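You operate a simulated robot arm through the tools that you are given. There is no shell and no other tool.

You run a simulated robot arm. Do the job below in one go: nothing can be reset, and whatever is moved stays where it is left.

Task
Push the template against the red stop, weight it and light it brightly.
Fine: use the orange weight; light on, dimmer slider at its bright end. Set down upright: what you pick out.

It is judged by the outcome, as a careful person would: the job done as asked, and still so three seconds after it is handed in. It fails if anything else is knocked over, pushed out of place, dropped, spilled or broken.

Robot
A 7-joint arm with a two-finger gripper, fixed in place. Base frame: the origin is at the foot of the arm, x ahead of it, y to its left, z up. Lengths are in cm, angles in rad, forces in N, time in s.
With the tool pointing down near the work surface it reaches from about 32 to 72 cm from the base axis. Its first joint turns from -1.152 to 1.152 rad. Payload 2.45 kg.
The TCP is the grasp point between the finger pads, 2.6 cm short of the fingertips. In the tool frame z runs along the fingers and y along their closing line. The gripper opens to 9.6 cm. The gripper's body begins 6.9 cm behind the TCP.
Orientation is that of the tool frame in the base frame, as a unit quaternion [x, y, z, w]. With the fingers straight down and closing along the base's y, the tool's x points along the base's -x, its y along +y and its z along -z.

Tools
- The arm moves only by the tool nudge_tool. Its argument "steps" is a list of rows, each a list of 2 entries, a list of its own where there are three numbers: the shift along the tool's x, y, z in cm, then the turn, a rotation vector about the tool's x, y, z in rad. In form: [[[dx, dy, dz], [rx, ry, rz]], ...]. A call has 1 to 20 rows; each row shifts and turns the commanded pose from where the row before left it, along the tool's axes as they then stand. "gripper" is the gripper command, from -1 (shut) to 1 (fully open), values between in proportion, set as the call begins (left out, the last holds). Each row takes 0.2 s and may step no farther than 5 cm and 0.15 rad from the row before; otherwise, or with a gripper value out of range, the whole call is refused. Where a pose cannot be reached the arm comes as near as it can. A force on the tool above 60 N (or 10 N above the force at the start of the call, whichever is more), or a blocked arm, ends the call early, and 0.2 s more pass. The fingers move at their own pace and stop on an object; they squeeze with about 40 N. The grip force told is the motor's: it shows also when the fingers shut on nothing. Time passes only in rows, and 0.2 s behind the last, so rows that do not move let the fingers close. The reply holds the time, the measured pose of the TCP, the force on the tool along the base axes, the opening and the grip force, in the units named above and with some noise, with the torque about the TCP (base axes, N m) and any sound that the robot's microphone picked up, and new pictures: "views" is both (left out), scene, wrist or none.
- Cameras (640 x 400 px; columns grow to the right, rows downward): "scene" is fixed at [17.09, -41.41, 141.79]; the picture's right is [0.61, -0.79, 0.00], its down [-0.57, -0.44, -0.70] and it looks along [0.55, 0.43, -0.72] (base axes); focal length 284 px, centre (320, 200). "wrist" rides on the gripper at [8.2, 0.3, -9.8] in the tool frame; the picture's right is [-0.04, 1.00, 0.00], its down [-0.73, -0.03, -0.68] and it looks along [-0.68, -0.03, 0.73] (tool axes); focal length 256 px, centre (320, 200). There is no depth. A picture from a camera that has moved, and an enlarged one, comes with that camera's place and axes in the base frame and with its lens. The place of the scene camera against the robot may be out by one fixed shift of up to 1.8 cm in any direction.
- inspect(camera, box): a new picture of the part [left, top, right, bottom] of that camera's present view, enlarged. It takes no simulated time.
- close_job(): hands the job in; it is judged then, once.

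Places have to be worked out from the pictures, the camera data and where the tool is seen. Open the gripper and draw the arm clear of the work before you hand the job in, unless the task says otherwise.

The tools are called by a JSON object that holds its "fn" and its "kwargs". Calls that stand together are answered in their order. nudge_tool: Moves the arm, as the interface text tells. Its arguments: {"type":"object","properties":{"steps":{"type":"array"},"gripper":{"type":"number"},"views":{"type":"string","enum":["both","scene","wrist","none"]}},"required":["steps"]} The other tools are called the same way: inspect (camera, box) takes an enlarged picture of a part of a camera's view; close_job () hands the job in.

At the start:

```text
t: 0.0
tcp_pos: [36.89, -9.63, 119.07]
tool_rot: [0.0, 1.0, -0.001, -0.001]
wrist_force: [0.1, 0.1, 0.8]
ft_torque: [0.0, -0.01, 0.01]
width: 9.6
gripper_force: 0.1
```

scene: 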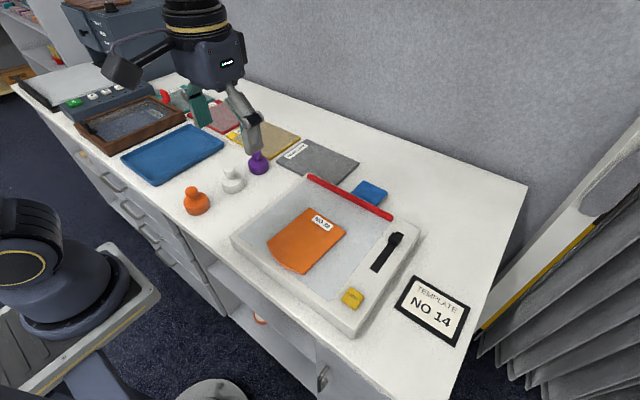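
wrist: 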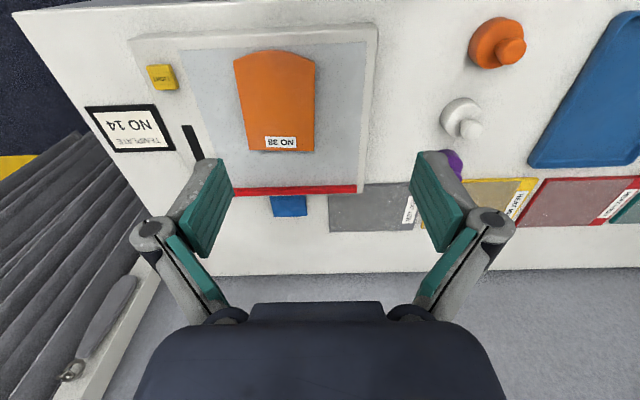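

The first pictures show a light box with an orange template, a card "TEMPLATE NO 14", several other plates and three weights. I take enlarged pictures to read labels.

{"fn": "inspect", "kwargs": {"camera": "scene", "box": [220, 160, 480, 350]}}

{"fn": "inspect", "kwargs": {"camera": "scene", "box": [60, 70, 380, 230]}}

{"fn": "inspect", "kwargs": {"camera": "wrist", "box": [70, 10, 390, 230]}}

{"fn": "inspect", "kwargs": {"camera": "wrist", "box": [320, 0, 640, 250]}}

```text
2.11 times, centred on (350, 255) of scene
camera zoom: at [17.09, -41.41, 141.79], right [0.61, -0.79, 0.0], down [-0.57, -0.44, -0.7], along [0.55, 0.43, -0.72], focal length 599 px, centre (257, 84)
```

zoom: 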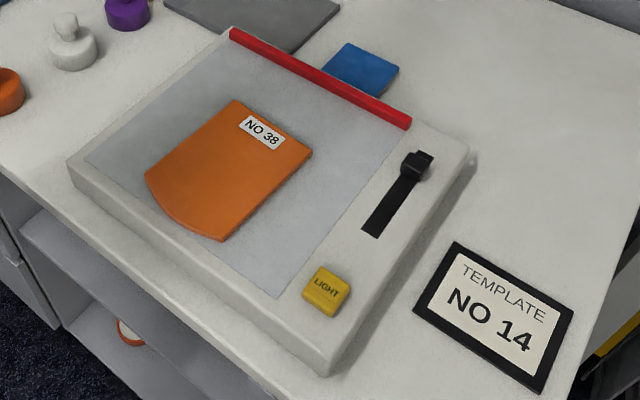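

```text
2.00 times, centred on (220, 150) of scene
camera zoom: at [17.09, -41.41, 141.79], right [0.61, -0.79, 0.0], down [-0.57, -0.44, -0.7], along [0.55, 0.43, -0.72], focal length 569 px, centre (520, 300)
```

zoom: 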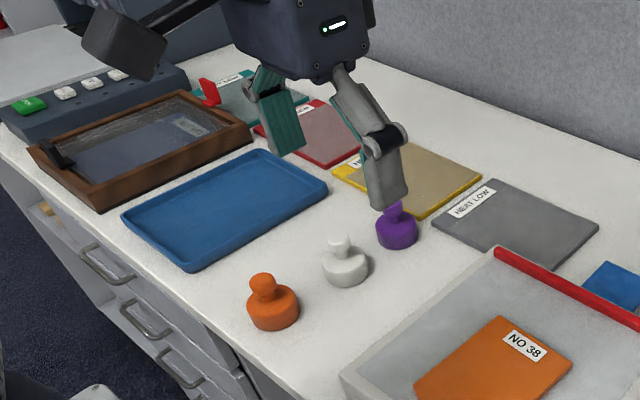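

```text
1.82 times, centred on (230, 120) of wrist
camera zoom: at [28.7, -9.12, 128.98], right [0.04, 1.0, 0.0], down [0.73, -0.03, 0.68], along [0.68, -0.03, -0.73], focal length 465 px, centre (484, 346)
```

zoom: 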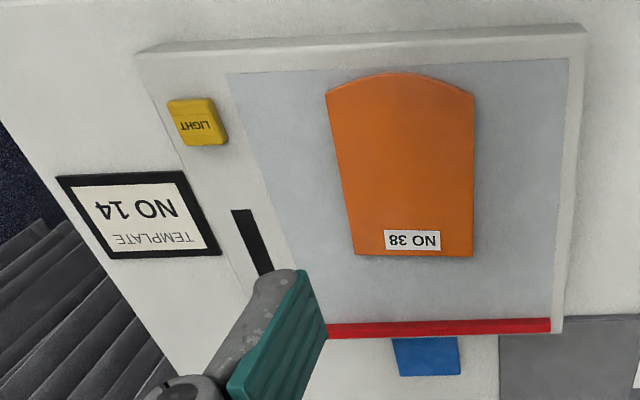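

```text
1.60 times, centred on (480, 125) of wrist
camera zoom: at [28.7, -9.12, 128.98], right [0.04, 1.0, 0.0], down [0.73, -0.03, 0.68], along [0.68, -0.03, -0.73], focal length 410 px, centre (64, 320)
```

zoom: 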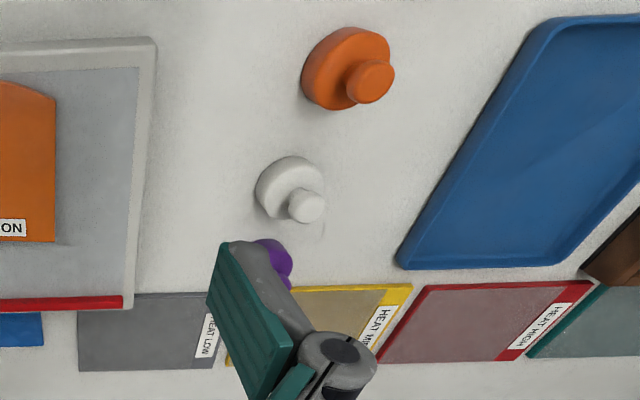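

The card asks for template NO 14 while the one on the light box reads NO 38; I look closer at the wooden box, the blue piece and the teal plate for other templates.

{"fn": "inspect", "kwargs": {"camera": "scene", "box": [70, 80, 210, 165]}}

{"fn": "inspect", "kwargs": {"camera": "scene", "box": [0, 50, 160, 150]}}

{"fn": "inspect", "kwargs": {"camera": "scene", "box": [270, 130, 430, 230]}}

{"fn": "inspect", "kwargs": {"camera": "scene", "box": [150, 70, 310, 170]}}

{"fn": "inspect", "kwargs": {"camera": "scene", "box": [200, 250, 360, 400]}}

```text
4.57 times, centred on (140, 122) of scene
camera zoom: at [17.09, -41.41, 141.79], right [0.61, -0.79, 0.0], down [-0.57, -0.44, -0.7], along [0.55, 0.43, -0.72], focal length 1300 px, centre (1143, 554)
```

zoom: 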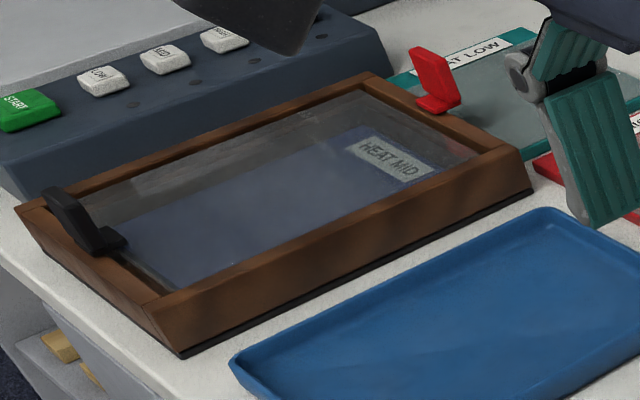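

```text
4.00 times, centred on (80, 100) of scene
camera zoom: at [17.09, -41.41, 141.79], right [0.61, -0.79, 0.0], down [-0.57, -0.44, -0.7], along [0.55, 0.43, -0.72], focal length 1137 px, centre (1280, 600)
```

zoom: 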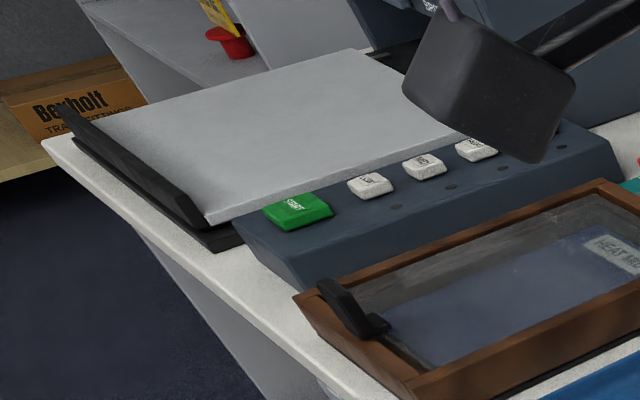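

```text
4.00 times, centred on (350, 180) of scene
camera zoom: at [17.09, -41.41, 141.79], right [0.61, -0.79, 0.0], down [-0.57, -0.44, -0.7], along [0.55, 0.43, -0.72], focal length 1137 px, centre (200, 280)
```

zoom: 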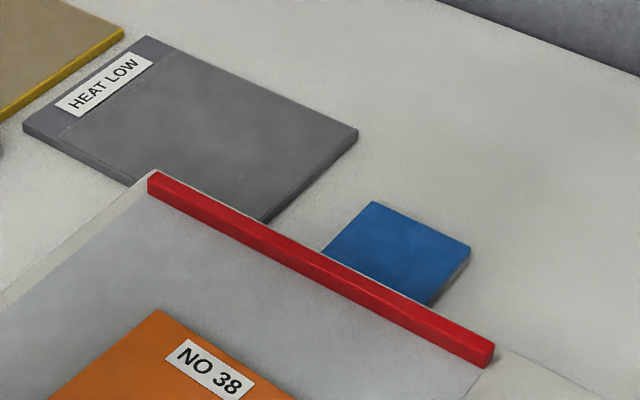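

```text
4.00 times, centred on (230, 120) of scene
camera zoom: at [17.09, -41.41, 141.79], right [0.61, -0.79, 0.0], down [-0.57, -0.44, -0.7], along [0.55, 0.43, -0.72], focal length 1137 px, centre (680, 520)
```

zoom: 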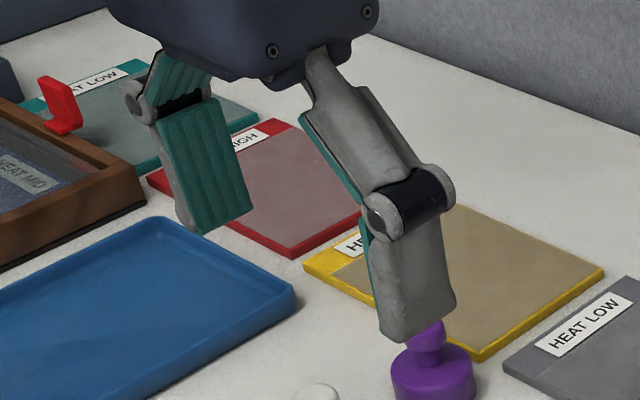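

```text
2.67 times, centred on (280, 325) of scene
camera zoom: at [17.09, -41.41, 141.79], right [0.61, -0.79, 0.0], down [-0.57, -0.44, -0.7], along [0.55, 0.43, -0.72], focal length 758 px, centre (427, -133)
```

zoom: 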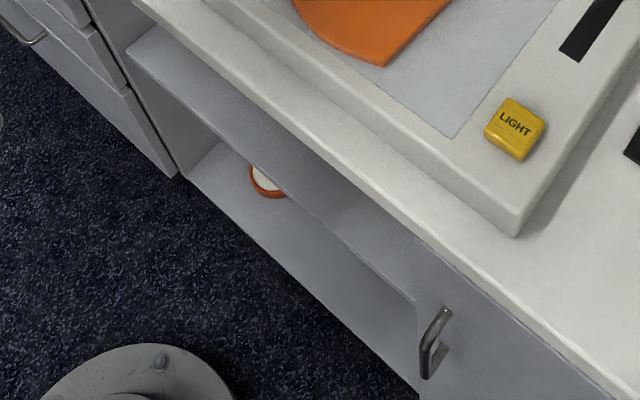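

The table top looks to be near z = 86 and the light box top near 91, with the red stop along x ≈ 60.7. A blue piece is half hidden behind the stop, so I move the arm forward, well above everything, to look at it with the wrist camera.

{"fn": "nudge_tool", "kwargs": {"steps": [[[-3.85, -0.9, 2.2], [0, 0, 0]], [[-3.85, -0.9, 2.2], [0, 0, 0]], [[-3.85, -0.9, 2.2], [0, 0, 0]], [[-3.85, -0.9, 2.2], [0, 0, 0]], [[-3.85, -0.9, 2.2], [0, 0, 0]], [[-3.85, -0.9, 2.2], [0, 0, 0]]], "views": "both"}}

```text
t: 1.4
tcp_pos: [60.1, -15.05, 105.89]
tool_rot: [0.0, 1.0, -0.001, 0.0]
wrist_force: [0.1, -0.2, 0.1]
ft_torque: [0.01, -0.02, 0.03]
width: 9.6
gripper_force: 0.1
camera wrist: at [51.89, -14.57, 115.78], right [0.04, 1.0, 0.0], down [0.73, -0.03, 0.68], along [0.68, -0.03, -0.73], focal length 256 px, centre (320, 200)
```

scene: 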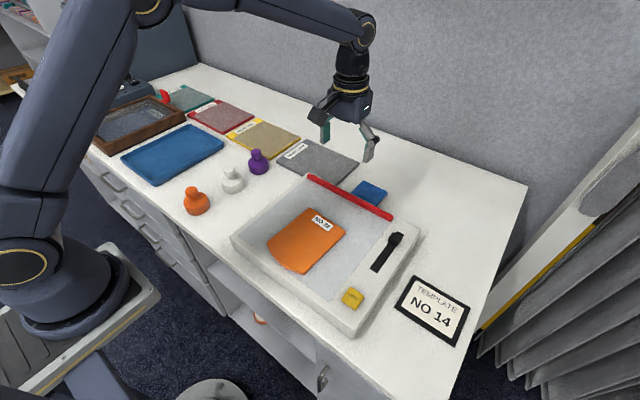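
wrist: 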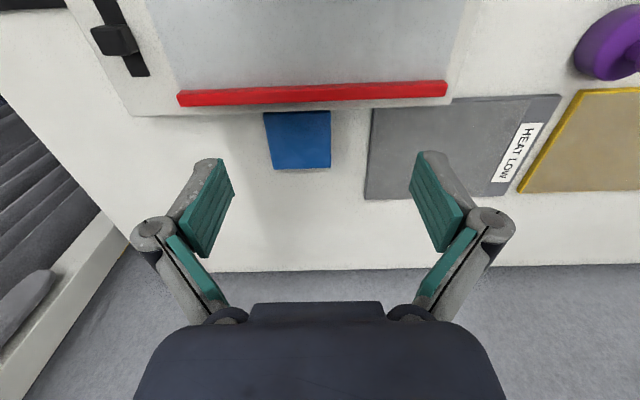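

The blue piece sits just behind the light box; I enlarge it and the slider to see labels and markings.

{"fn": "inspect", "kwargs": {"camera": "wrist", "box": [220, 70, 380, 180]}}

{"fn": "inspect", "kwargs": {"camera": "wrist", "box": [60, 0, 220, 100]}}

{"fn": "inspect", "kwargs": {"camera": "scene", "box": [330, 210, 430, 320]}}

{"fn": "inspect", "kwargs": {"camera": "scene", "box": [50, 60, 210, 160]}}

```text
3.64 times, centred on (300, 125) of wrist
camera zoom: at [51.89, -14.57, 115.78], right [0.04, 1.0, 0.0], down [0.73, -0.03, 0.68], along [0.68, -0.03, -0.73], focal length 931 px, centre (393, 473)
```

zoom: 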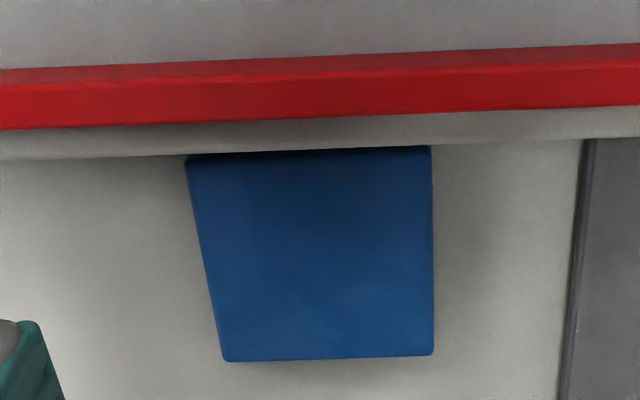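

```text
4.00 times, centred on (140, 50) of wrist
camera zoom: at [51.89, -14.57, 115.78], right [0.04, 1.0, 0.0], down [0.73, -0.03, 0.68], along [0.68, -0.03, -0.73], focal length 1024 px, centre (1040, 800)
```

zoom: 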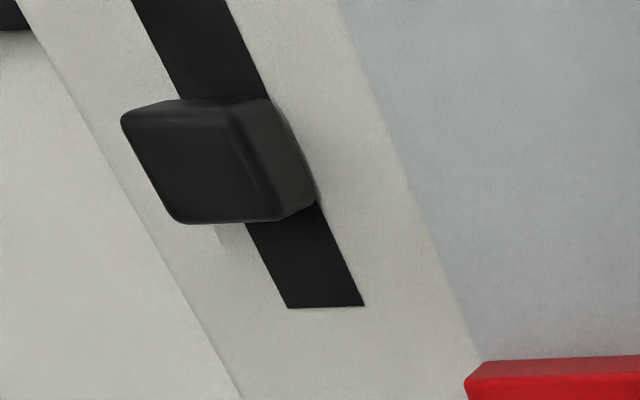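

```text
3.64 times, centred on (380, 265) of scene
camera zoom: at [17.09, -41.41, 141.79], right [0.61, -0.79, 0.0], down [-0.57, -0.44, -0.7], along [0.55, 0.43, -0.72], focal length 1034 px, centre (102, -36)
```

zoom: 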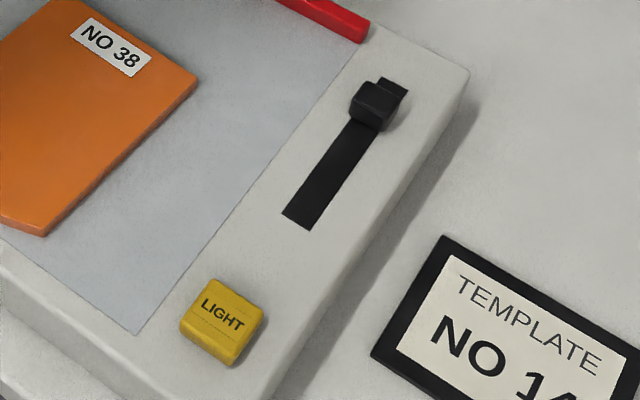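

```text
4.00 times, centred on (130, 110) of scene
camera zoom: at [17.09, -41.41, 141.79], right [0.61, -0.79, 0.0], down [-0.57, -0.44, -0.7], along [0.55, 0.43, -0.72], focal length 1137 px, centre (1080, 560)
```

zoom: 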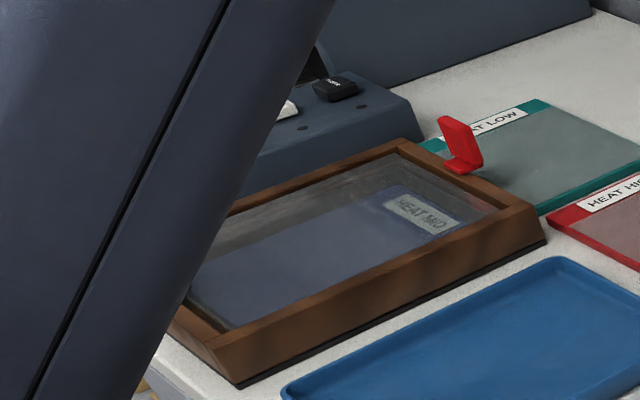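

The blue piece has its near end hidden by or under the light box. I turn the tool a quarter turn and shift forward so the camera can look down along the rear edge of the box.

{"fn": "nudge_tool", "kwargs": {"steps": [[[-2.0, 2.0, 0], [0, 0, 0]], [[-2.5, 2.5, 0], [0, 0, 0]], [[-1.5, 0.5, 0], [0, 0, 0]], [[0, 0, 0], [0, 0, 0.143]], [[0, 0, 0], [0, 0, 0.143]], [[0, 0, 0], [0, 0, 0.143]], [[0, 0, 0], [0, 0, 0.143]], [[0, 0, 0], [0, 0, 0.143]], [[0, 0, 0], [0, 0, 0.143]], [[0, 0, 0], [0, 0, 0.143]], [[0, 0, 0], [0, 0, 0.143]], [[0, 0, 0], [0, 0, 0.143]], [[0, 0, 0], [0, 0, 0.143]], [[0, 0, 0], [0, 0, 0.141]]], "views": "wrist"}}

```text
t: 4.4
tcp_pos: [65.97, -9.93, 105.8]
tool_rot: [0.708, 0.707, 0.0, 0.0]
wrist_force: [-0.1, -0.7, 0.9]
ft_torque: [-0.03, -0.01, 0.0]
width: 9.63
gripper_force: 0.0
camera wrist: at [66.3, -1.68, 115.77], right [1.0, -0.04, 0.0], down [-0.03, -0.73, 0.68], along [-0.03, -0.68, -0.73], focal length 256 px, centre (320, 200)
```

wrist: 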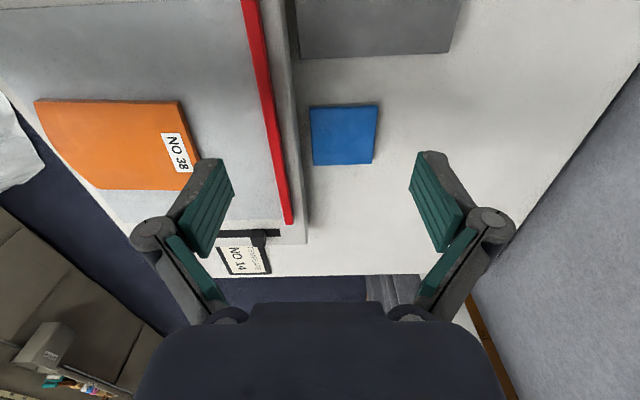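

Now the blue piece shows as a complete tile just beside the box; I enlarge it.

{"fn": "inspect", "kwargs": {"camera": "wrist", "box": [270, 80, 430, 180]}}

{"fn": "inspect", "kwargs": {"camera": "wrist", "box": [20, 60, 320, 250]}}

```text
4.00 times, centred on (350, 130) of wrist
camera zoom: at [66.3, -1.68, 115.77], right [1.0, -0.04, 0.0], down [-0.03, -0.73, 0.68], along [-0.03, -0.68, -0.73], focal length 1024 px, centre (200, 480)
```

zoom: 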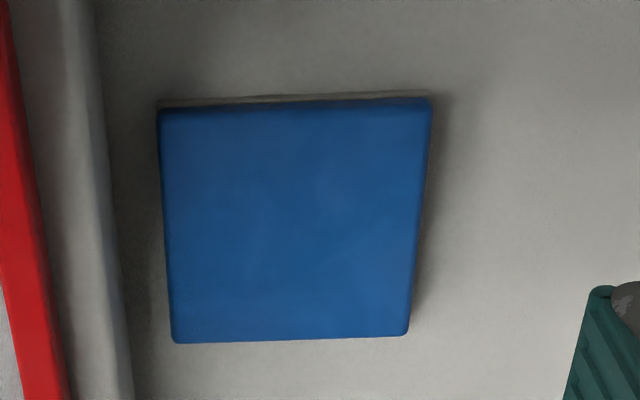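

```text
2.11 times, centred on (170, 155) of wrist
camera zoom: at [66.3, -1.68, 115.77], right [1.0, -0.04, 0.0], down [-0.03, -0.73, 0.68], along [-0.03, -0.68, -0.73], focal length 539 px, centre (636, 295)
```

zoom: 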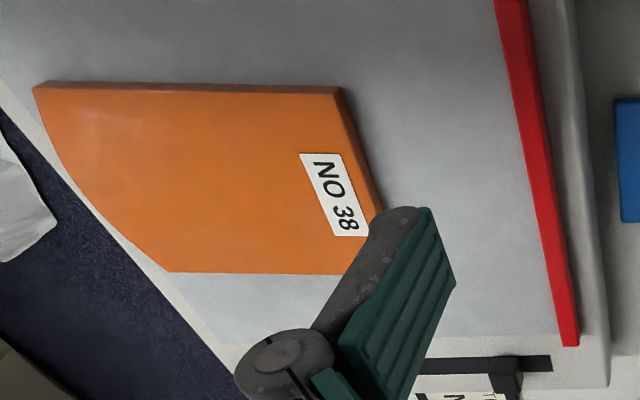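

The blue tile looks like a plain square with something pale at its edge; I check it once more from a lower angle to see whether it hides or is anything relevant.

{"fn": "nudge_tool", "kwargs": {"steps": [[[4.0, 0.3, 1.0], [0, 0, 0]], [[4.0, 0.3, 2.0], [0, 0, 0]], [[4.0, 0.3, 2.5], [0, 0, 0]], [[3.0, 0.1, 3.5], [0, 0, 0]], [[0, 0, 0], [0, 0, 0]]], "views": "wrist"}}

{"fn": "inspect", "kwargs": {"camera": "wrist", "box": [200, 60, 440, 210]}}

```text
t: 5.6
tcp_pos: [66.97, 4.91, 96.91]
tool_rot: [0.708, 0.707, 0.0, 0.0]
wrist_force: [-0.1, -0.3, -0.4]
ft_torque: [-0.01, -0.03, -0.01]
width: 9.63
gripper_force: 0.2
camera wrist: at [67.28, 13.27, 106.74], right [1.0, -0.04, 0.0], down [-0.03, -0.73, 0.68], along [-0.03, -0.68, -0.73], focal length 256 px, centre (320, 200)
```

wrist: 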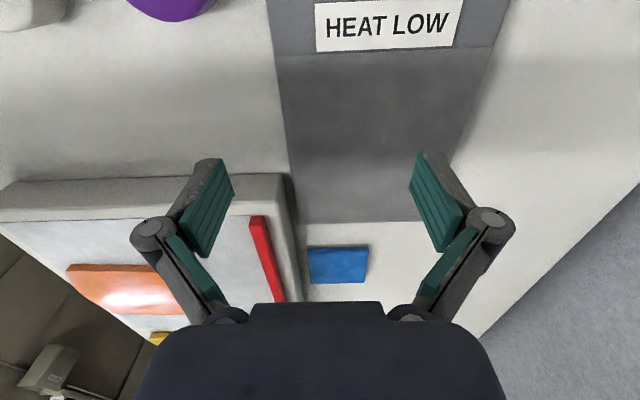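

```text
2.67 times, centred on (320, 135) of wrist
camera zoom: at [67.28, 13.27, 106.74], right [1.0, -0.04, 0.0], down [-0.03, -0.73, 0.68], along [-0.03, -0.68, -0.73], focal length 683 px, centre (320, 373)
```

zoom: 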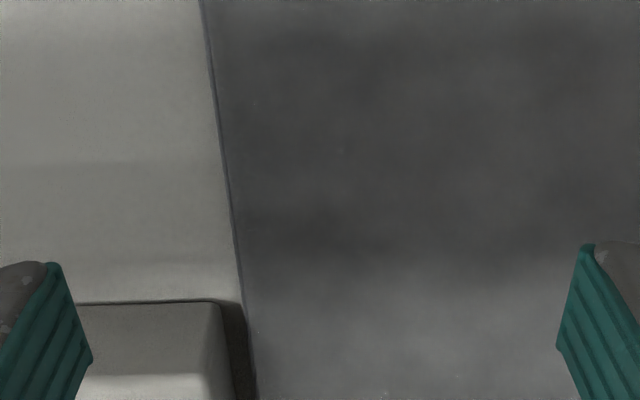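

{"fn": "inspect", "kwargs": {"camera": "wrist", "box": [260, 220, 420, 310]}}

{"fn": "inspect", "kwargs": {"camera": "wrist", "box": [40, 180, 300, 350]}}

```text
4.00 times, centred on (340, 265) of wrist
camera zoom: at [67.28, 13.27, 106.74], right [1.0, -0.04, 0.0], down [-0.03, -0.73, 0.68], along [-0.03, -0.68, -0.73], focal length 1024 px, centre (240, -60)
```

zoom: 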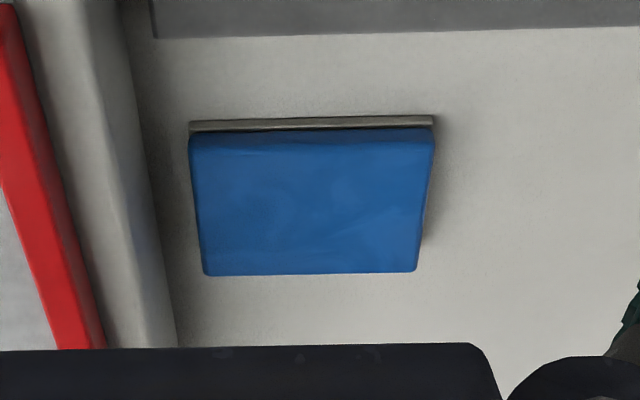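

```text
2.35 times, centred on (170, 265) of wrist
camera zoom: at [67.28, 13.27, 106.74], right [1.0, -0.04, 0.0], down [-0.03, -0.73, 0.68], along [-0.03, -0.68, -0.73], focal length 602 px, centre (673, 47)
```

zoom: 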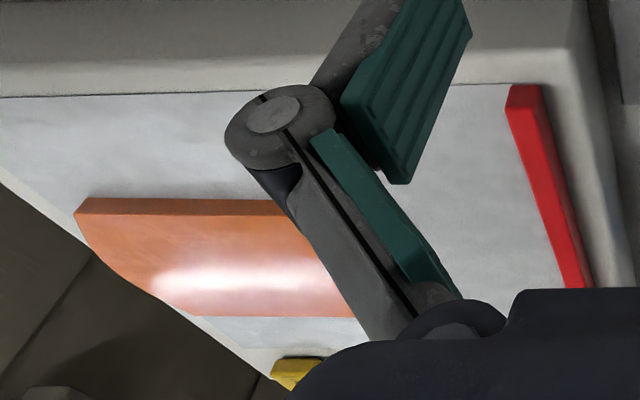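

The blue piece is just a plain backed tile, no label, so I leave it; the only template is the orange one on the box. I raise, turn back to the default orientation and look down on the light box.

{"fn": "nudge_tool", "kwargs": {"steps": [[[0, 0, -4.5], [0, 0, 0]], [[-2, -2, -3.5], [0, 0, -0.143]], [[-3, -2, 0], [0, 0, -0.143]], [[0, 0, 0], [0, 0, -0.143]], [[0, 0, 0], [0, 0, -0.143]], [[0, 0, 0], [0, 0, -0.143]], [[0, 0, 0], [0, 0, -0.143]], [[0, 0, 0], [0, 0, -0.143]], [[0, 0, 0], [0, 0, -0.143]], [[0, 0, 0], [0, 0, -0.143]], [[0, 0, 0], [0, 0, -0.143]], [[0, 0, 0], [0, 0, -0.141]]], "views": "none"}}

```text
t: 8.2
tcp_pos: [63.44, -0.14, 104.86]
tool_rot: [-0.002, 1.0, 0.0, 0.0]
wrist_force: [0.1, 0.2, -0.9]
ft_torque: [0.01, -0.01, 0.01]
width: 9.58
gripper_force: 0.1
```

The orientation is back to default. I move over the light box's near side for a straight-down view of template, button, and slider.

{"fn": "nudge_tool", "kwargs": {"steps": [[[3.4, -3.0, -0.85], [0, 0, 0]], [[3.4, -3.0, -0.85], [0, 0, 0]], [[3.4, -3.0, -0.85], [0, 0, 0]], [[3.4, -3.0, -0.85], [0, 0, 0]], [[3.4, -3.0, -0.85], [0, 0, 0]], [[3.4, -3.0, -0.85], [0, 0, 0]], [[0, 0, 0], [0, 0, 0]]], "views": "both"}}

{"fn": "inspect", "kwargs": {"camera": "wrist", "box": [80, 0, 480, 250]}}

```text
t: 9.8
tcp_pos: [43.13, -18.37, 110.06]
tool_rot: [0.0, 1.0, 0.0, 0.0]
wrist_force: [0.2, 0.3, 0.4]
ft_torque: [-0.01, 0.0, 0.0]
width: 9.57
gripper_force: 0.1
camera wrist: at [34.95, -17.88, 119.88], right [0.04, 1.0, 0.0], down [0.73, -0.03, 0.68], along [0.68, -0.03, -0.73], focal length 256 px, centre (320, 200)
```

scene: 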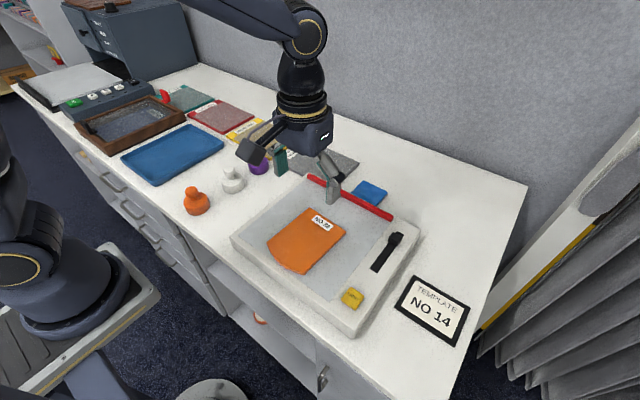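
wrist: 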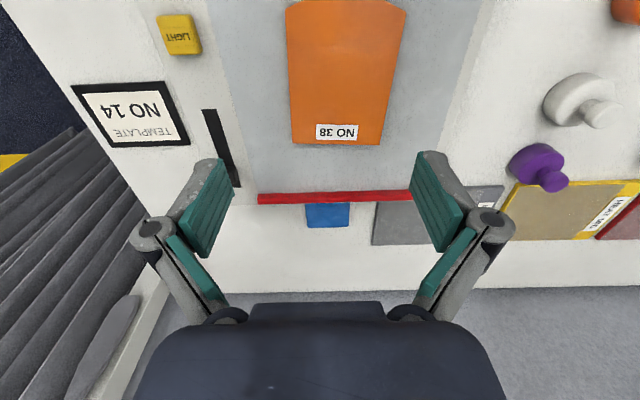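

```text
1.60 times, centred on (280, 125) of wrist
camera zoom: at [34.95, -17.88, 119.88], right [0.04, 1.0, 0.0], down [0.73, -0.03, 0.68], along [0.68, -0.03, -0.73], focal length 410 px, centre (384, 320)
```

zoom: 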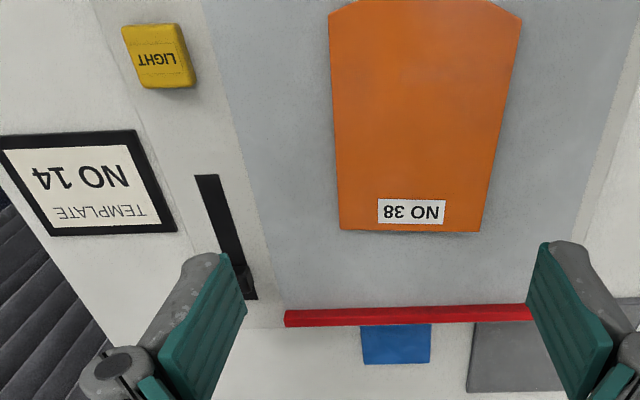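

The box is square to the base axes; the template spans about x 37–52, y −22 to −11, with a rounded near edge. I close the gripper and go above a free strip of the panel (x 45, y −7) to find its height by touch.

{"fn": "nudge_tool", "kwargs": {"steps": [[[-0.475, 2.85, 3.25], [0, 0, 0]], [[-0.475, 2.85, 3.25], [0, 0, 0]], [[-0.475, 2.85, 3.25], [0, 0, 0]], [[-0.475, 2.85, 3.25], [0, 0, 0]], [[0, 0, 0], [0, 0, 0]], [[0, 0, 0], [0, 0, 0]]], "gripper": -1, "views": "both"}}

```text
t: 11.2
tcp_pos: [44.84, -6.86, 96.87]
tool_rot: [-0.001, 1.0, 0.0, 0.0]
wrist_force: [-0.6, -0.4, 0.8]
ft_torque: [-0.02, 0.03, 0.02]
width: 0.02
gripper_force: 28.2
camera wrist: at [36.69, -6.35, 106.81], right [0.04, 1.0, 0.0], down [0.73, -0.03, 0.68], along [0.68, -0.03, -0.73], focal length 256 px, centre (320, 200)
```

scene: 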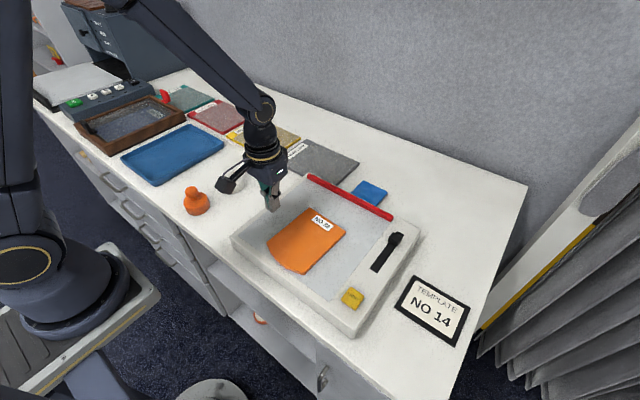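
wrist: 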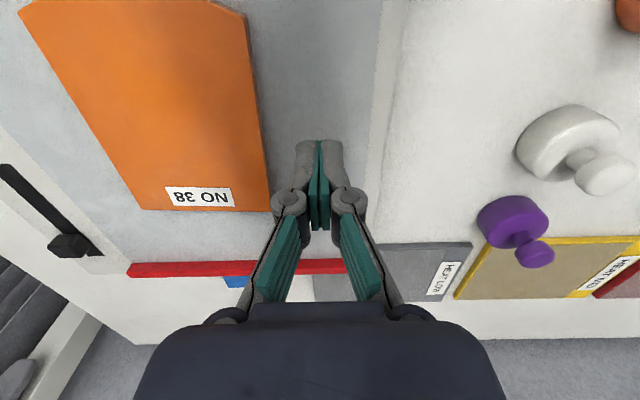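

Fingertips hang clear above the free panel strip beside the template. I lower in small steps and watch the vertical force.

{"fn": "nudge_tool", "kwargs": {"steps": [[[0, 0, 0.8], [0, 0, 0]], [[0, 0, 0.7], [0, 0, 0]], [[0, 0, 0.4], [0, 0, 0]], [[0, 0, 0], [0, 0, 0]]], "views": "wrist"}}

{"fn": "inspect", "kwargs": {"camera": "scene", "box": [230, 150, 330, 250]}}

```text
t: 12.2
tcp_pos: [44.9, -6.9, 95.05]
tool_rot: [0.0, 1.0, -0.001, 0.0]
wrist_force: [-0.2, 0.3, 0.5]
ft_torque: [0.01, -0.02, 0.03]
width: 0.0
gripper_force: 28.7
camera wrist: at [36.78, -6.38, 104.96], right [0.04, 1.0, 0.0], down [0.73, -0.03, 0.68], along [0.68, -0.03, -0.73], focal length 256 px, centre (320, 200)
```

wrist: 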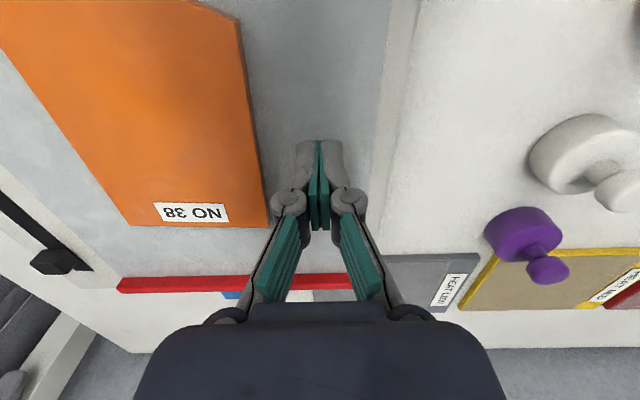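

```text
4.00 times, centred on (280, 200) of scene
camera zoom: at [17.09, -41.41, 141.79], right [0.61, -0.79, 0.0], down [-0.57, -0.44, -0.7], along [0.55, 0.43, -0.72], focal length 1137 px, centre (480, 200)
```

zoom: 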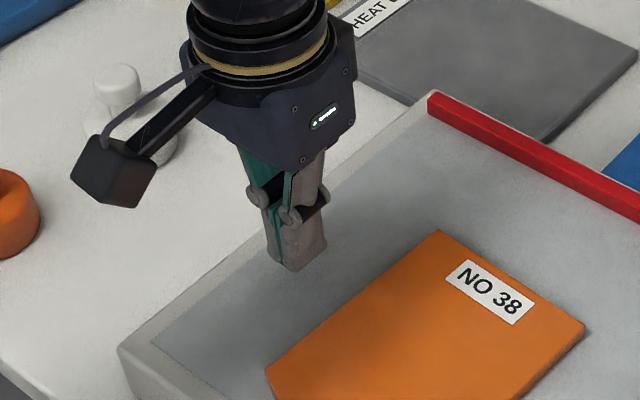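

Still no contact at fingertip height about 92.4. I keep lowering gently.

{"fn": "nudge_tool", "kwargs": {"steps": [[[0, 0, 0.2], [0, 0, 0]], [[0, 0, 0.2], [0, 0, 0]], [[0, 0, 0.2], [0, 0, 0]], [[0, 0, 0], [0, 0, 0]]], "views": "none"}}

```text
t: 13.2
tcp_pos: [44.93, -6.84, 94.43]
tool_rot: [-0.001, 1.0, 0.0, -0.001]
wrist_force: [0.1, 0.1, 0.7]
ft_torque: [0.02, -0.03, -0.04]
width: 0.01
gripper_force: 28.4
```

No contact at fingertip height about 91.8; lowering further by small steps.

{"fn": "nudge_tool", "kwargs": {"steps": [[[0, 0, 0.2], [0, 0, 0]], [[0, 0, 0.2], [0, 0, 0]], [[0, 0, 0], [0, 0, 0]]], "views": "none"}}

```text
t: 14.0
tcp_pos: [44.88, -6.71, 94.05]
tool_rot: [-0.001, 1.0, 0.0, 0.0]
wrist_force: [0.4, -0.7, 1.0]
ft_torque: [-0.02, -0.01, 0.0]
width: 0.0
gripper_force: 28.9
```

Still free at fingertip height about 91.4; I go on down.

{"fn": "nudge_tool", "kwargs": {"steps": [[[0, 0, 0.15], [0, 0, 0]], [[0, 0, 0.15], [0, 0, 0]], [[0, 0, 0], [0, 0, 0]]], "views": "none"}}

```text
t: 14.8
tcp_pos: [44.97, -6.82, 93.72]
tool_rot: [0.0, 1.0, 0.0, 0.001]
wrist_force: [0.2, 0.4, -0.6]
ft_torque: [0.01, 0.0, -0.02]
width: 0.0
gripper_force: 28.8
```

Fingertips at about 91.1 with no force yet; I lower more and look.

{"fn": "nudge_tool", "kwargs": {"steps": [[[0, 0, 0.15], [0, 0, 0]], [[0, 0, 0.15], [0, 0, 0]], [[0, 0, 0], [0, 0, 0]]], "views": "scene"}}

{"fn": "inspect", "kwargs": {"camera": "scene", "box": [230, 150, 330, 250]}}

```text
t: 15.6
tcp_pos: [44.95, -6.93, 93.48]
tool_rot: [0.0, 1.0, 0.0, 0.0]
wrist_force: [0.8, 0.4, -1.2]
ft_torque: [0.0, 0.01, 0.01]
width: 0.0
gripper_force: 28.9
```

scene: 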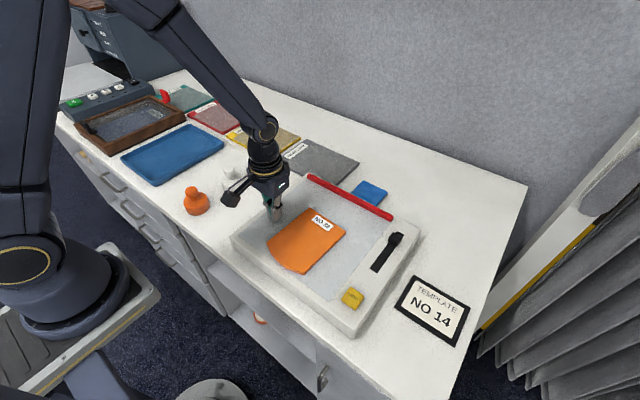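

```text
4.00 times, centred on (280, 200) of scene
camera zoom: at [17.09, -41.41, 141.79], right [0.61, -0.79, 0.0], down [-0.57, -0.44, -0.7], along [0.55, 0.43, -0.72], focal length 1137 px, centre (480, 200)
```

zoom: 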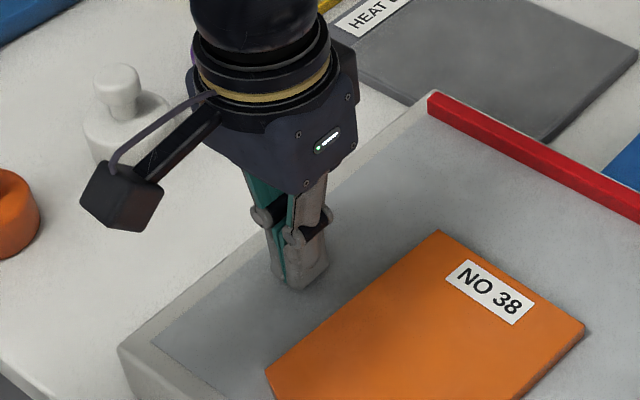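

The fingertips look almost at the panel now. I go on in tiny steps.

{"fn": "nudge_tool", "kwargs": {"steps": [[[0, 0, 0.1], [0, 0, 0]], [[0, 0, 0.1], [0, 0, 0]], [[0, 0, 0], [0, 0, 0]]], "views": "none"}}

```text
t: 16.4
tcp_pos: [44.95, -6.9, 93.19]
tool_rot: [-0.001, 1.0, 0.0, 0.0]
wrist_force: [-1.0, 0.0, -0.2]
ft_torque: [0.0, -0.01, -0.01]
width: 0.01
gripper_force: 28.3
```

No contact yet at fingertip height about 90.6. Further down in tiny steps.

{"fn": "nudge_tool", "kwargs": {"steps": [[[0, 0, 0.1], [0, 0, 0]], [[0, 0, 0.1], [0, 0, 0]], [[0, 0, 0.1], [0, 0, 0]], [[0, 0, 0], [0, 0, 0]]], "views": "none"}}

```text
t: 17.4
tcp_pos: [45.03, -6.8, 93.02]
tool_rot: [-0.001, 1.0, -0.001, 0.0]
wrist_force: [-0.1, 0.1, 0.0]
ft_torque: [0.0, 0.01, -0.02]
width: 0.0
gripper_force: 28.6
```

Reading about 93.0 with no force; I continue.

{"fn": "nudge_tool", "kwargs": {"steps": [[[0, 0, 0.1], [0, 0, 0]], [[0, 0, 0.1], [0, 0, 0]], [[0, 0, 0.1], [0, 0, 0]], [[0, 0, 0], [0, 0, 0]]], "views": "scene"}}

{"fn": "inspect", "kwargs": {"camera": "scene", "box": [250, 170, 320, 240]}}

```text
t: 18.2
tcp_pos: [45.02, -6.9, 92.93]
tool_rot: [0.001, 1.0, 0.001, 0.001]
wrist_force: [-7.2, 0.9, 14.2]
ft_torque: [0.07, 0.22, 0.0]
width: 0.04
gripper_force: 28.9
stopped in row 4: the force on the tool passed its limit at 64 N (the readings are from after the stop); the commanded pose is now the measured one
```

scene: 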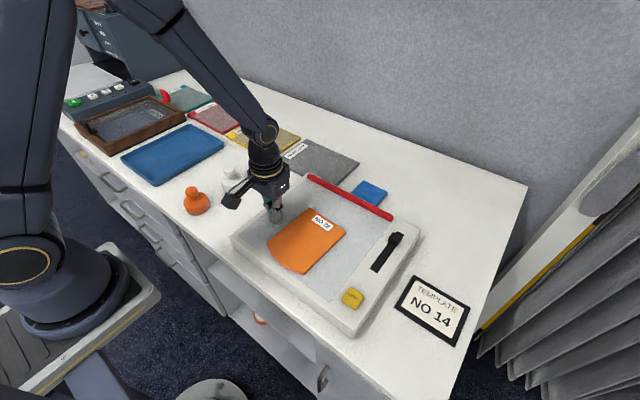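

```text
5.71 times, centred on (285, 205) of scene
camera zoom: at [17.06, -41.4, 141.79], right [0.61, -0.79, 0.0], down [-0.57, -0.44, -0.7], along [0.55, 0.43, -0.72], focal length 1625 px, centre (520, 171)
```

zoom: 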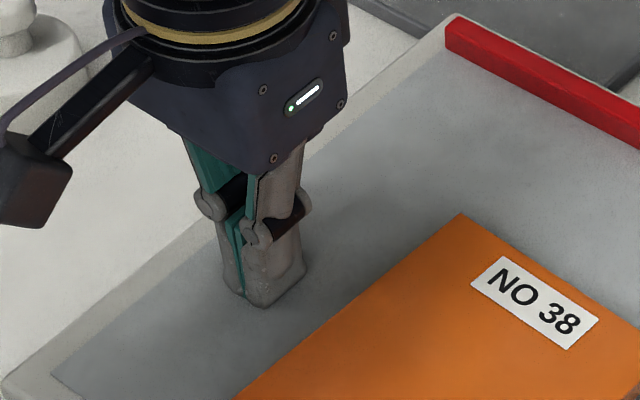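

Contact: panel surface at z ≈ 90.3 (TCP 92.9 when touching), and contact is stiff so I'll stay off surfaces. I raise, open the fingers to about 6 cm and move to in front of the template's rounded near edge (apex near x 36.8, y −16).

{"fn": "nudge_tool", "kwargs": {"steps": [[[0, 0, -1.0], [0, 0, 0]], [[0, 0, -3.5], [0, 0, 0]], [[2.6, -2.35, 0], [0, 0, 0]], [[2.6, -2.35, 0], [0, 0, 0]], [[2.6, -2.35, 0], [0, 0, 0]], [[2.6, -2.35, 0], [0, 0, 0]], [[0, 0, 0], [0, 0, 0]]], "gripper": 0.25, "views": "both"}}

{"fn": "inspect", "kwargs": {"camera": "scene", "box": [220, 170, 380, 300]}}

```text
t: 19.9
tcp_pos: [34.64, -16.34, 97.32]
tool_rot: [-0.001, 1.0, 0.0, 0.001]
wrist_force: [0.6, 0.0, 1.0]
ft_torque: [-0.04, 0.06, -0.03]
width: 6.01
gripper_force: 0.1
camera wrist: at [26.44, -15.85, 107.23], right [0.04, 1.0, 0.0], down [0.73, -0.03, 0.68], along [0.68, -0.03, -0.73], focal length 256 px, centre (320, 200)
```

scene: 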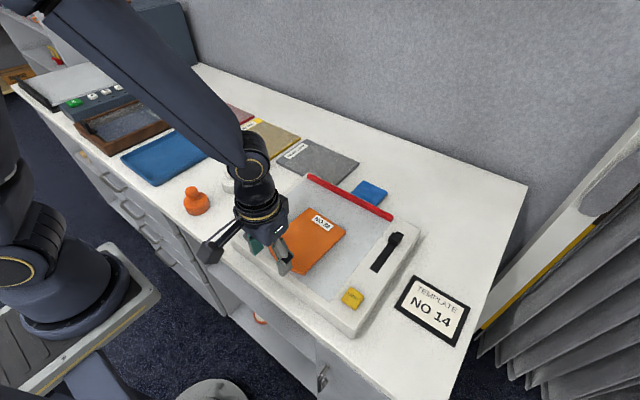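
wrist: 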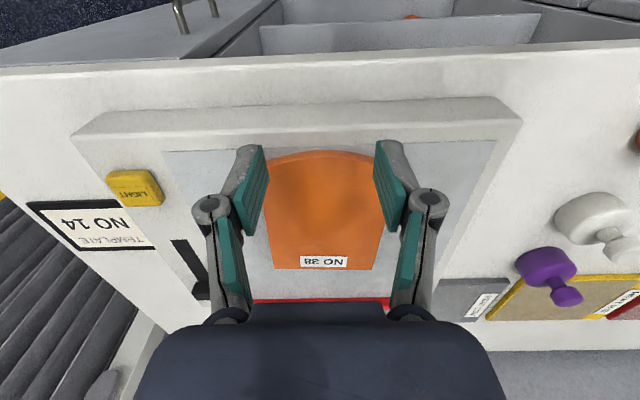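

```text
3.08 times, centred on (300, 235) of scene
camera zoom: at [17.09, -41.41, 141.79], right [0.61, -0.79, 0.0], down [-0.57, -0.44, -0.7], along [0.55, 0.43, -0.72], focal length 875 px, centre (382, 92)
```

zoom: 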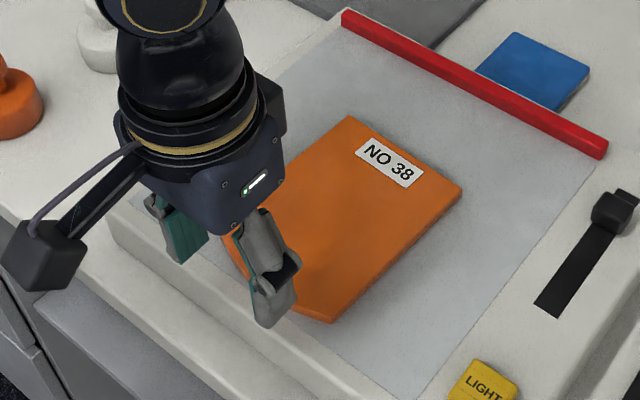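

The fingers straddle the apex, with about 1 cm gap to the rounded edge. I lower so the fingertips are about 0.4 cm above the panel.

{"fn": "nudge_tool", "kwargs": {"steps": [[[0, 0, 2.0], [0, 0, 0]], [[0, 0, 1.4], [0, 0, 0]], [[0, 0, 0.5], [0, 0, 0]], [[0, 0, 0], [0, 0, 0]]], "views": "both"}}

{"fn": "inspect", "kwargs": {"camera": "scene", "box": [230, 200, 350, 300]}}

```text
t: 20.9
tcp_pos: [34.64, -16.27, 93.56]
tool_rot: [0.0, 1.0, 0.001, 0.001]
wrist_force: [-0.5, -0.4, -0.2]
ft_torque: [0.02, 0.01, 0.01]
width: 5.96
gripper_force: 0.0
camera wrist: at [26.44, -15.8, 103.35], right [0.04, 1.0, 0.0], down [0.73, -0.03, 0.68], along [0.68, -0.03, -0.73], focal length 256 px, centre (320, 200)
```

scene: 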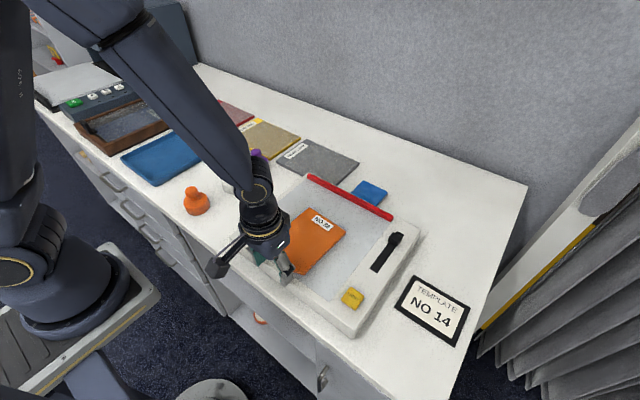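
wrist: 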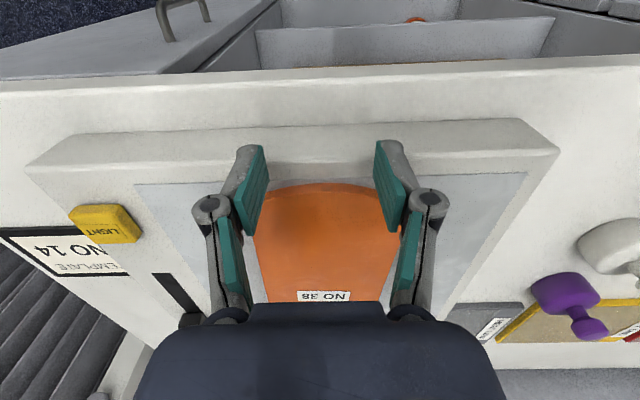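

```text
4.00 times, centred on (290, 250) of scene
camera zoom: at [17.09, -41.41, 141.79], right [0.61, -0.79, 0.0], down [-0.57, -0.44, -0.7], along [0.55, 0.43, -0.72], focal length 1137 px, centre (440, 0)
```

zoom: 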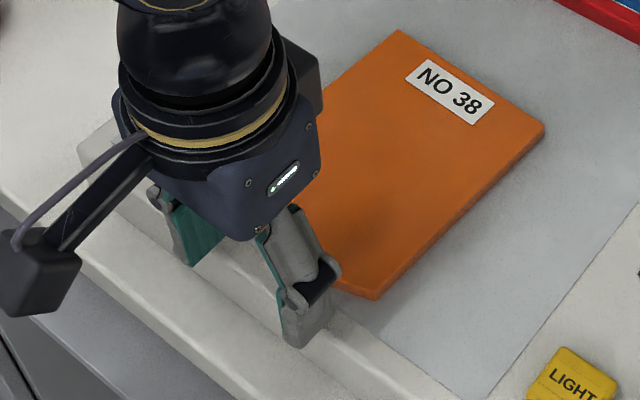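

Clearance is about 0.6 cm; I lower 0.2 more and begin pushing forward slowly toward contact with the template.

{"fn": "nudge_tool", "kwargs": {"steps": [[[0, 0, 0.2], [0, 0, 0]], [[-0.4, 0, 0], [0, 0, 0]], [[-0.4, 0, 0], [0, 0, 0]], [[-0.4, 0, 0], [0, 0, 0]], [[-0.4, 0, 0], [0, 0, 0]], [[-0.4, 0, 0], [0, 0, 0]]], "views": "both"}}

{"fn": "inspect", "kwargs": {"camera": "scene", "box": [230, 180, 390, 300]}}

```text
t: 22.2
tcp_pos: [36.65, -16.39, 93.3]
tool_rot: [0.001, 1.0, 0.0, 0.001]
wrist_force: [-1.5, -1.4, 0.4]
ft_torque: [-0.02, 0.02, 0.01]
width: 6.04
gripper_force: 0.2
camera wrist: at [28.44, -15.78, 103.18], right [0.04, 1.0, 0.0], down [0.73, -0.03, 0.68], along [0.68, -0.03, -0.73], focal length 256 px, centre (320, 200)
```

scene: 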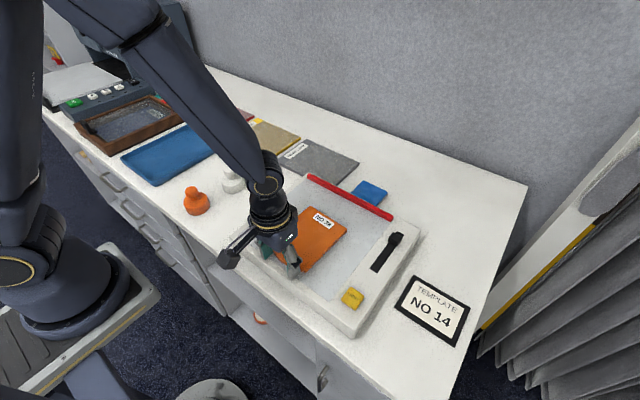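
wrist: 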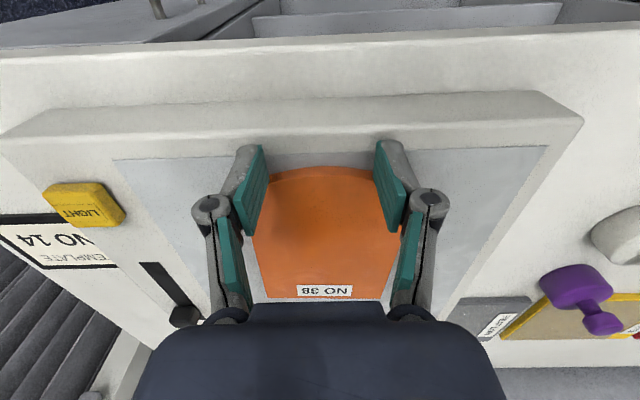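

```text
3.33 times, centred on (310, 240) of scene
camera zoom: at [17.09, -41.41, 141.79], right [0.61, -0.79, 0.0], down [-0.57, -0.44, -0.7], along [0.55, 0.43, -0.72], focal length 948 px, centre (353, 67)
```

zoom: 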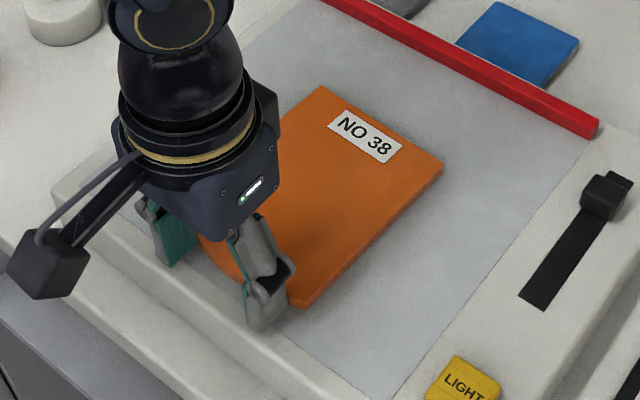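

The fingers are now in contact and pushing the template with about 1.5 N. I push another 4 cm and check.

{"fn": "nudge_tool", "kwargs": {"steps": [[[-0.4, 0, 0], [0, 0, 0]], [[-0.4, 0, 0], [0, 0, 0]], [[-0.4, 0, 0], [0, 0, 0]], [[-0.4, 0, 0], [0, 0, 0]], [[-0.4, 0, 0], [0, 0, 0]], [[-0.4, 0, 0], [0, 0, 0]], [[-0.4, 0, 0], [0, 0, 0]], [[-0.4, 0, 0], [0, 0, 0]], [[-0.4, 0, 0], [0, 0, 0]], [[-0.4, 0, 0], [0, 0, 0]]], "views": "both"}}

{"fn": "inspect", "kwargs": {"camera": "scene", "box": [250, 160, 410, 280]}}

```text
t: 24.4
tcp_pos: [40.6, -16.26, 93.34]
tool_rot: [0.0, 1.0, 0.0, 0.002]
wrist_force: [-0.8, -0.6, 0.4]
ft_torque: [0.0, 0.02, 0.02]
width: 6.04
gripper_force: 0.7
camera wrist: at [32.44, -15.81, 103.19], right [0.04, 1.0, 0.0], down [0.73, -0.03, 0.68], along [0.68, -0.03, -0.73], focal length 256 px, centre (320, 200)
```

scene: 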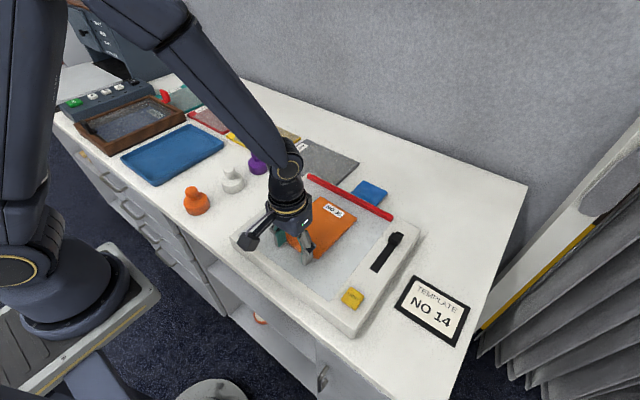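
wrist: 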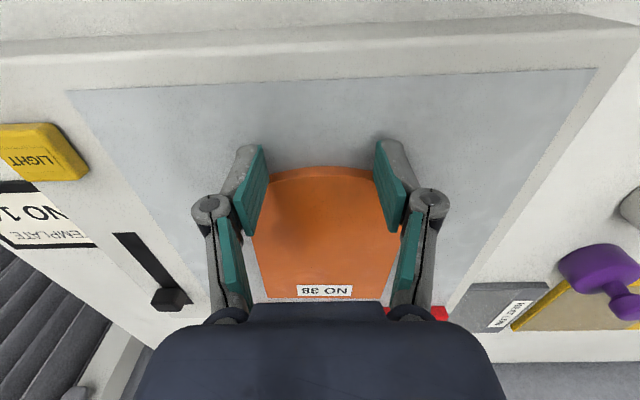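

```text
3.33 times, centred on (330, 220) of scene
camera zoom: at [17.09, -41.41, 141.79], right [0.61, -0.79, 0.0], down [-0.57, -0.44, -0.7], along [0.55, 0.43, -0.72], focal length 948 px, centre (287, 133)
```

zoom: 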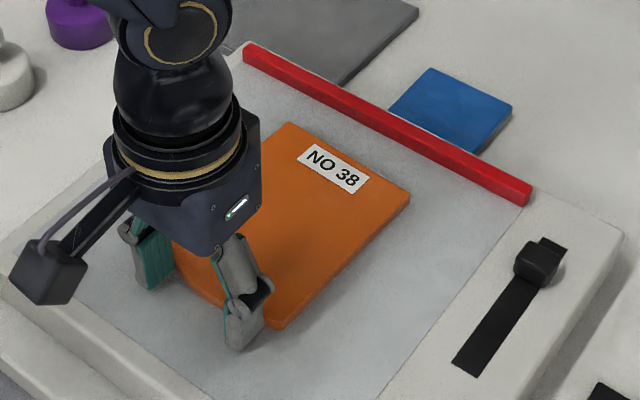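

The template's far edge is at about x 56.3 and the stop face about 60.5, so roughly 4 cm remain. I push 3 cm more.

{"fn": "nudge_tool", "kwargs": {"steps": [[[-0.4, 0, 0], [0, 0, 0]], [[-0.4, 0, 0], [0, 0, 0]], [[-0.4, 0, 0], [0, 0, 0]], [[-0.4, 0, 0], [0, 0, 0]], [[-0.4, 0, 0], [0, 0, 0]], [[-0.4, 0, 0], [0, 0, 0]], [[-0.3, 0, 0], [0, 0, 0]], [[-0.3, 0, 0], [0, 0, 0]]], "views": "scene"}}

{"fn": "inspect", "kwargs": {"camera": "scene", "box": [280, 160, 410, 260]}}

```text
t: 26.2
tcp_pos: [43.61, -16.32, 93.3]
tool_rot: [0.0, 1.0, 0.0, 0.001]
wrist_force: [-0.6, -0.2, 0.2]
ft_torque: [-0.02, 0.0, -0.01]
width: 6.02
gripper_force: 0.2
```

scene: 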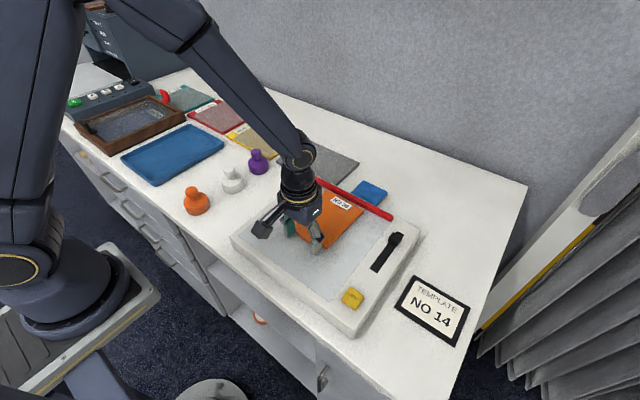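

```text
4.00 times, centred on (345, 210) of scene
camera zoom: at [17.09, -41.41, 141.79], right [0.61, -0.79, 0.0], down [-0.57, -0.44, -0.7], along [0.55, 0.43, -0.72], focal length 1137 px, centre (220, 160)
```

zoom: 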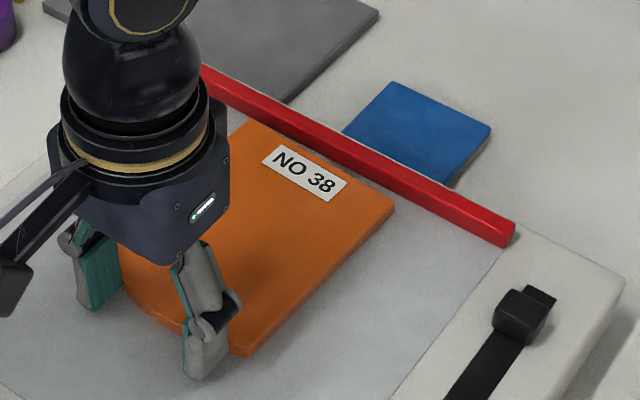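

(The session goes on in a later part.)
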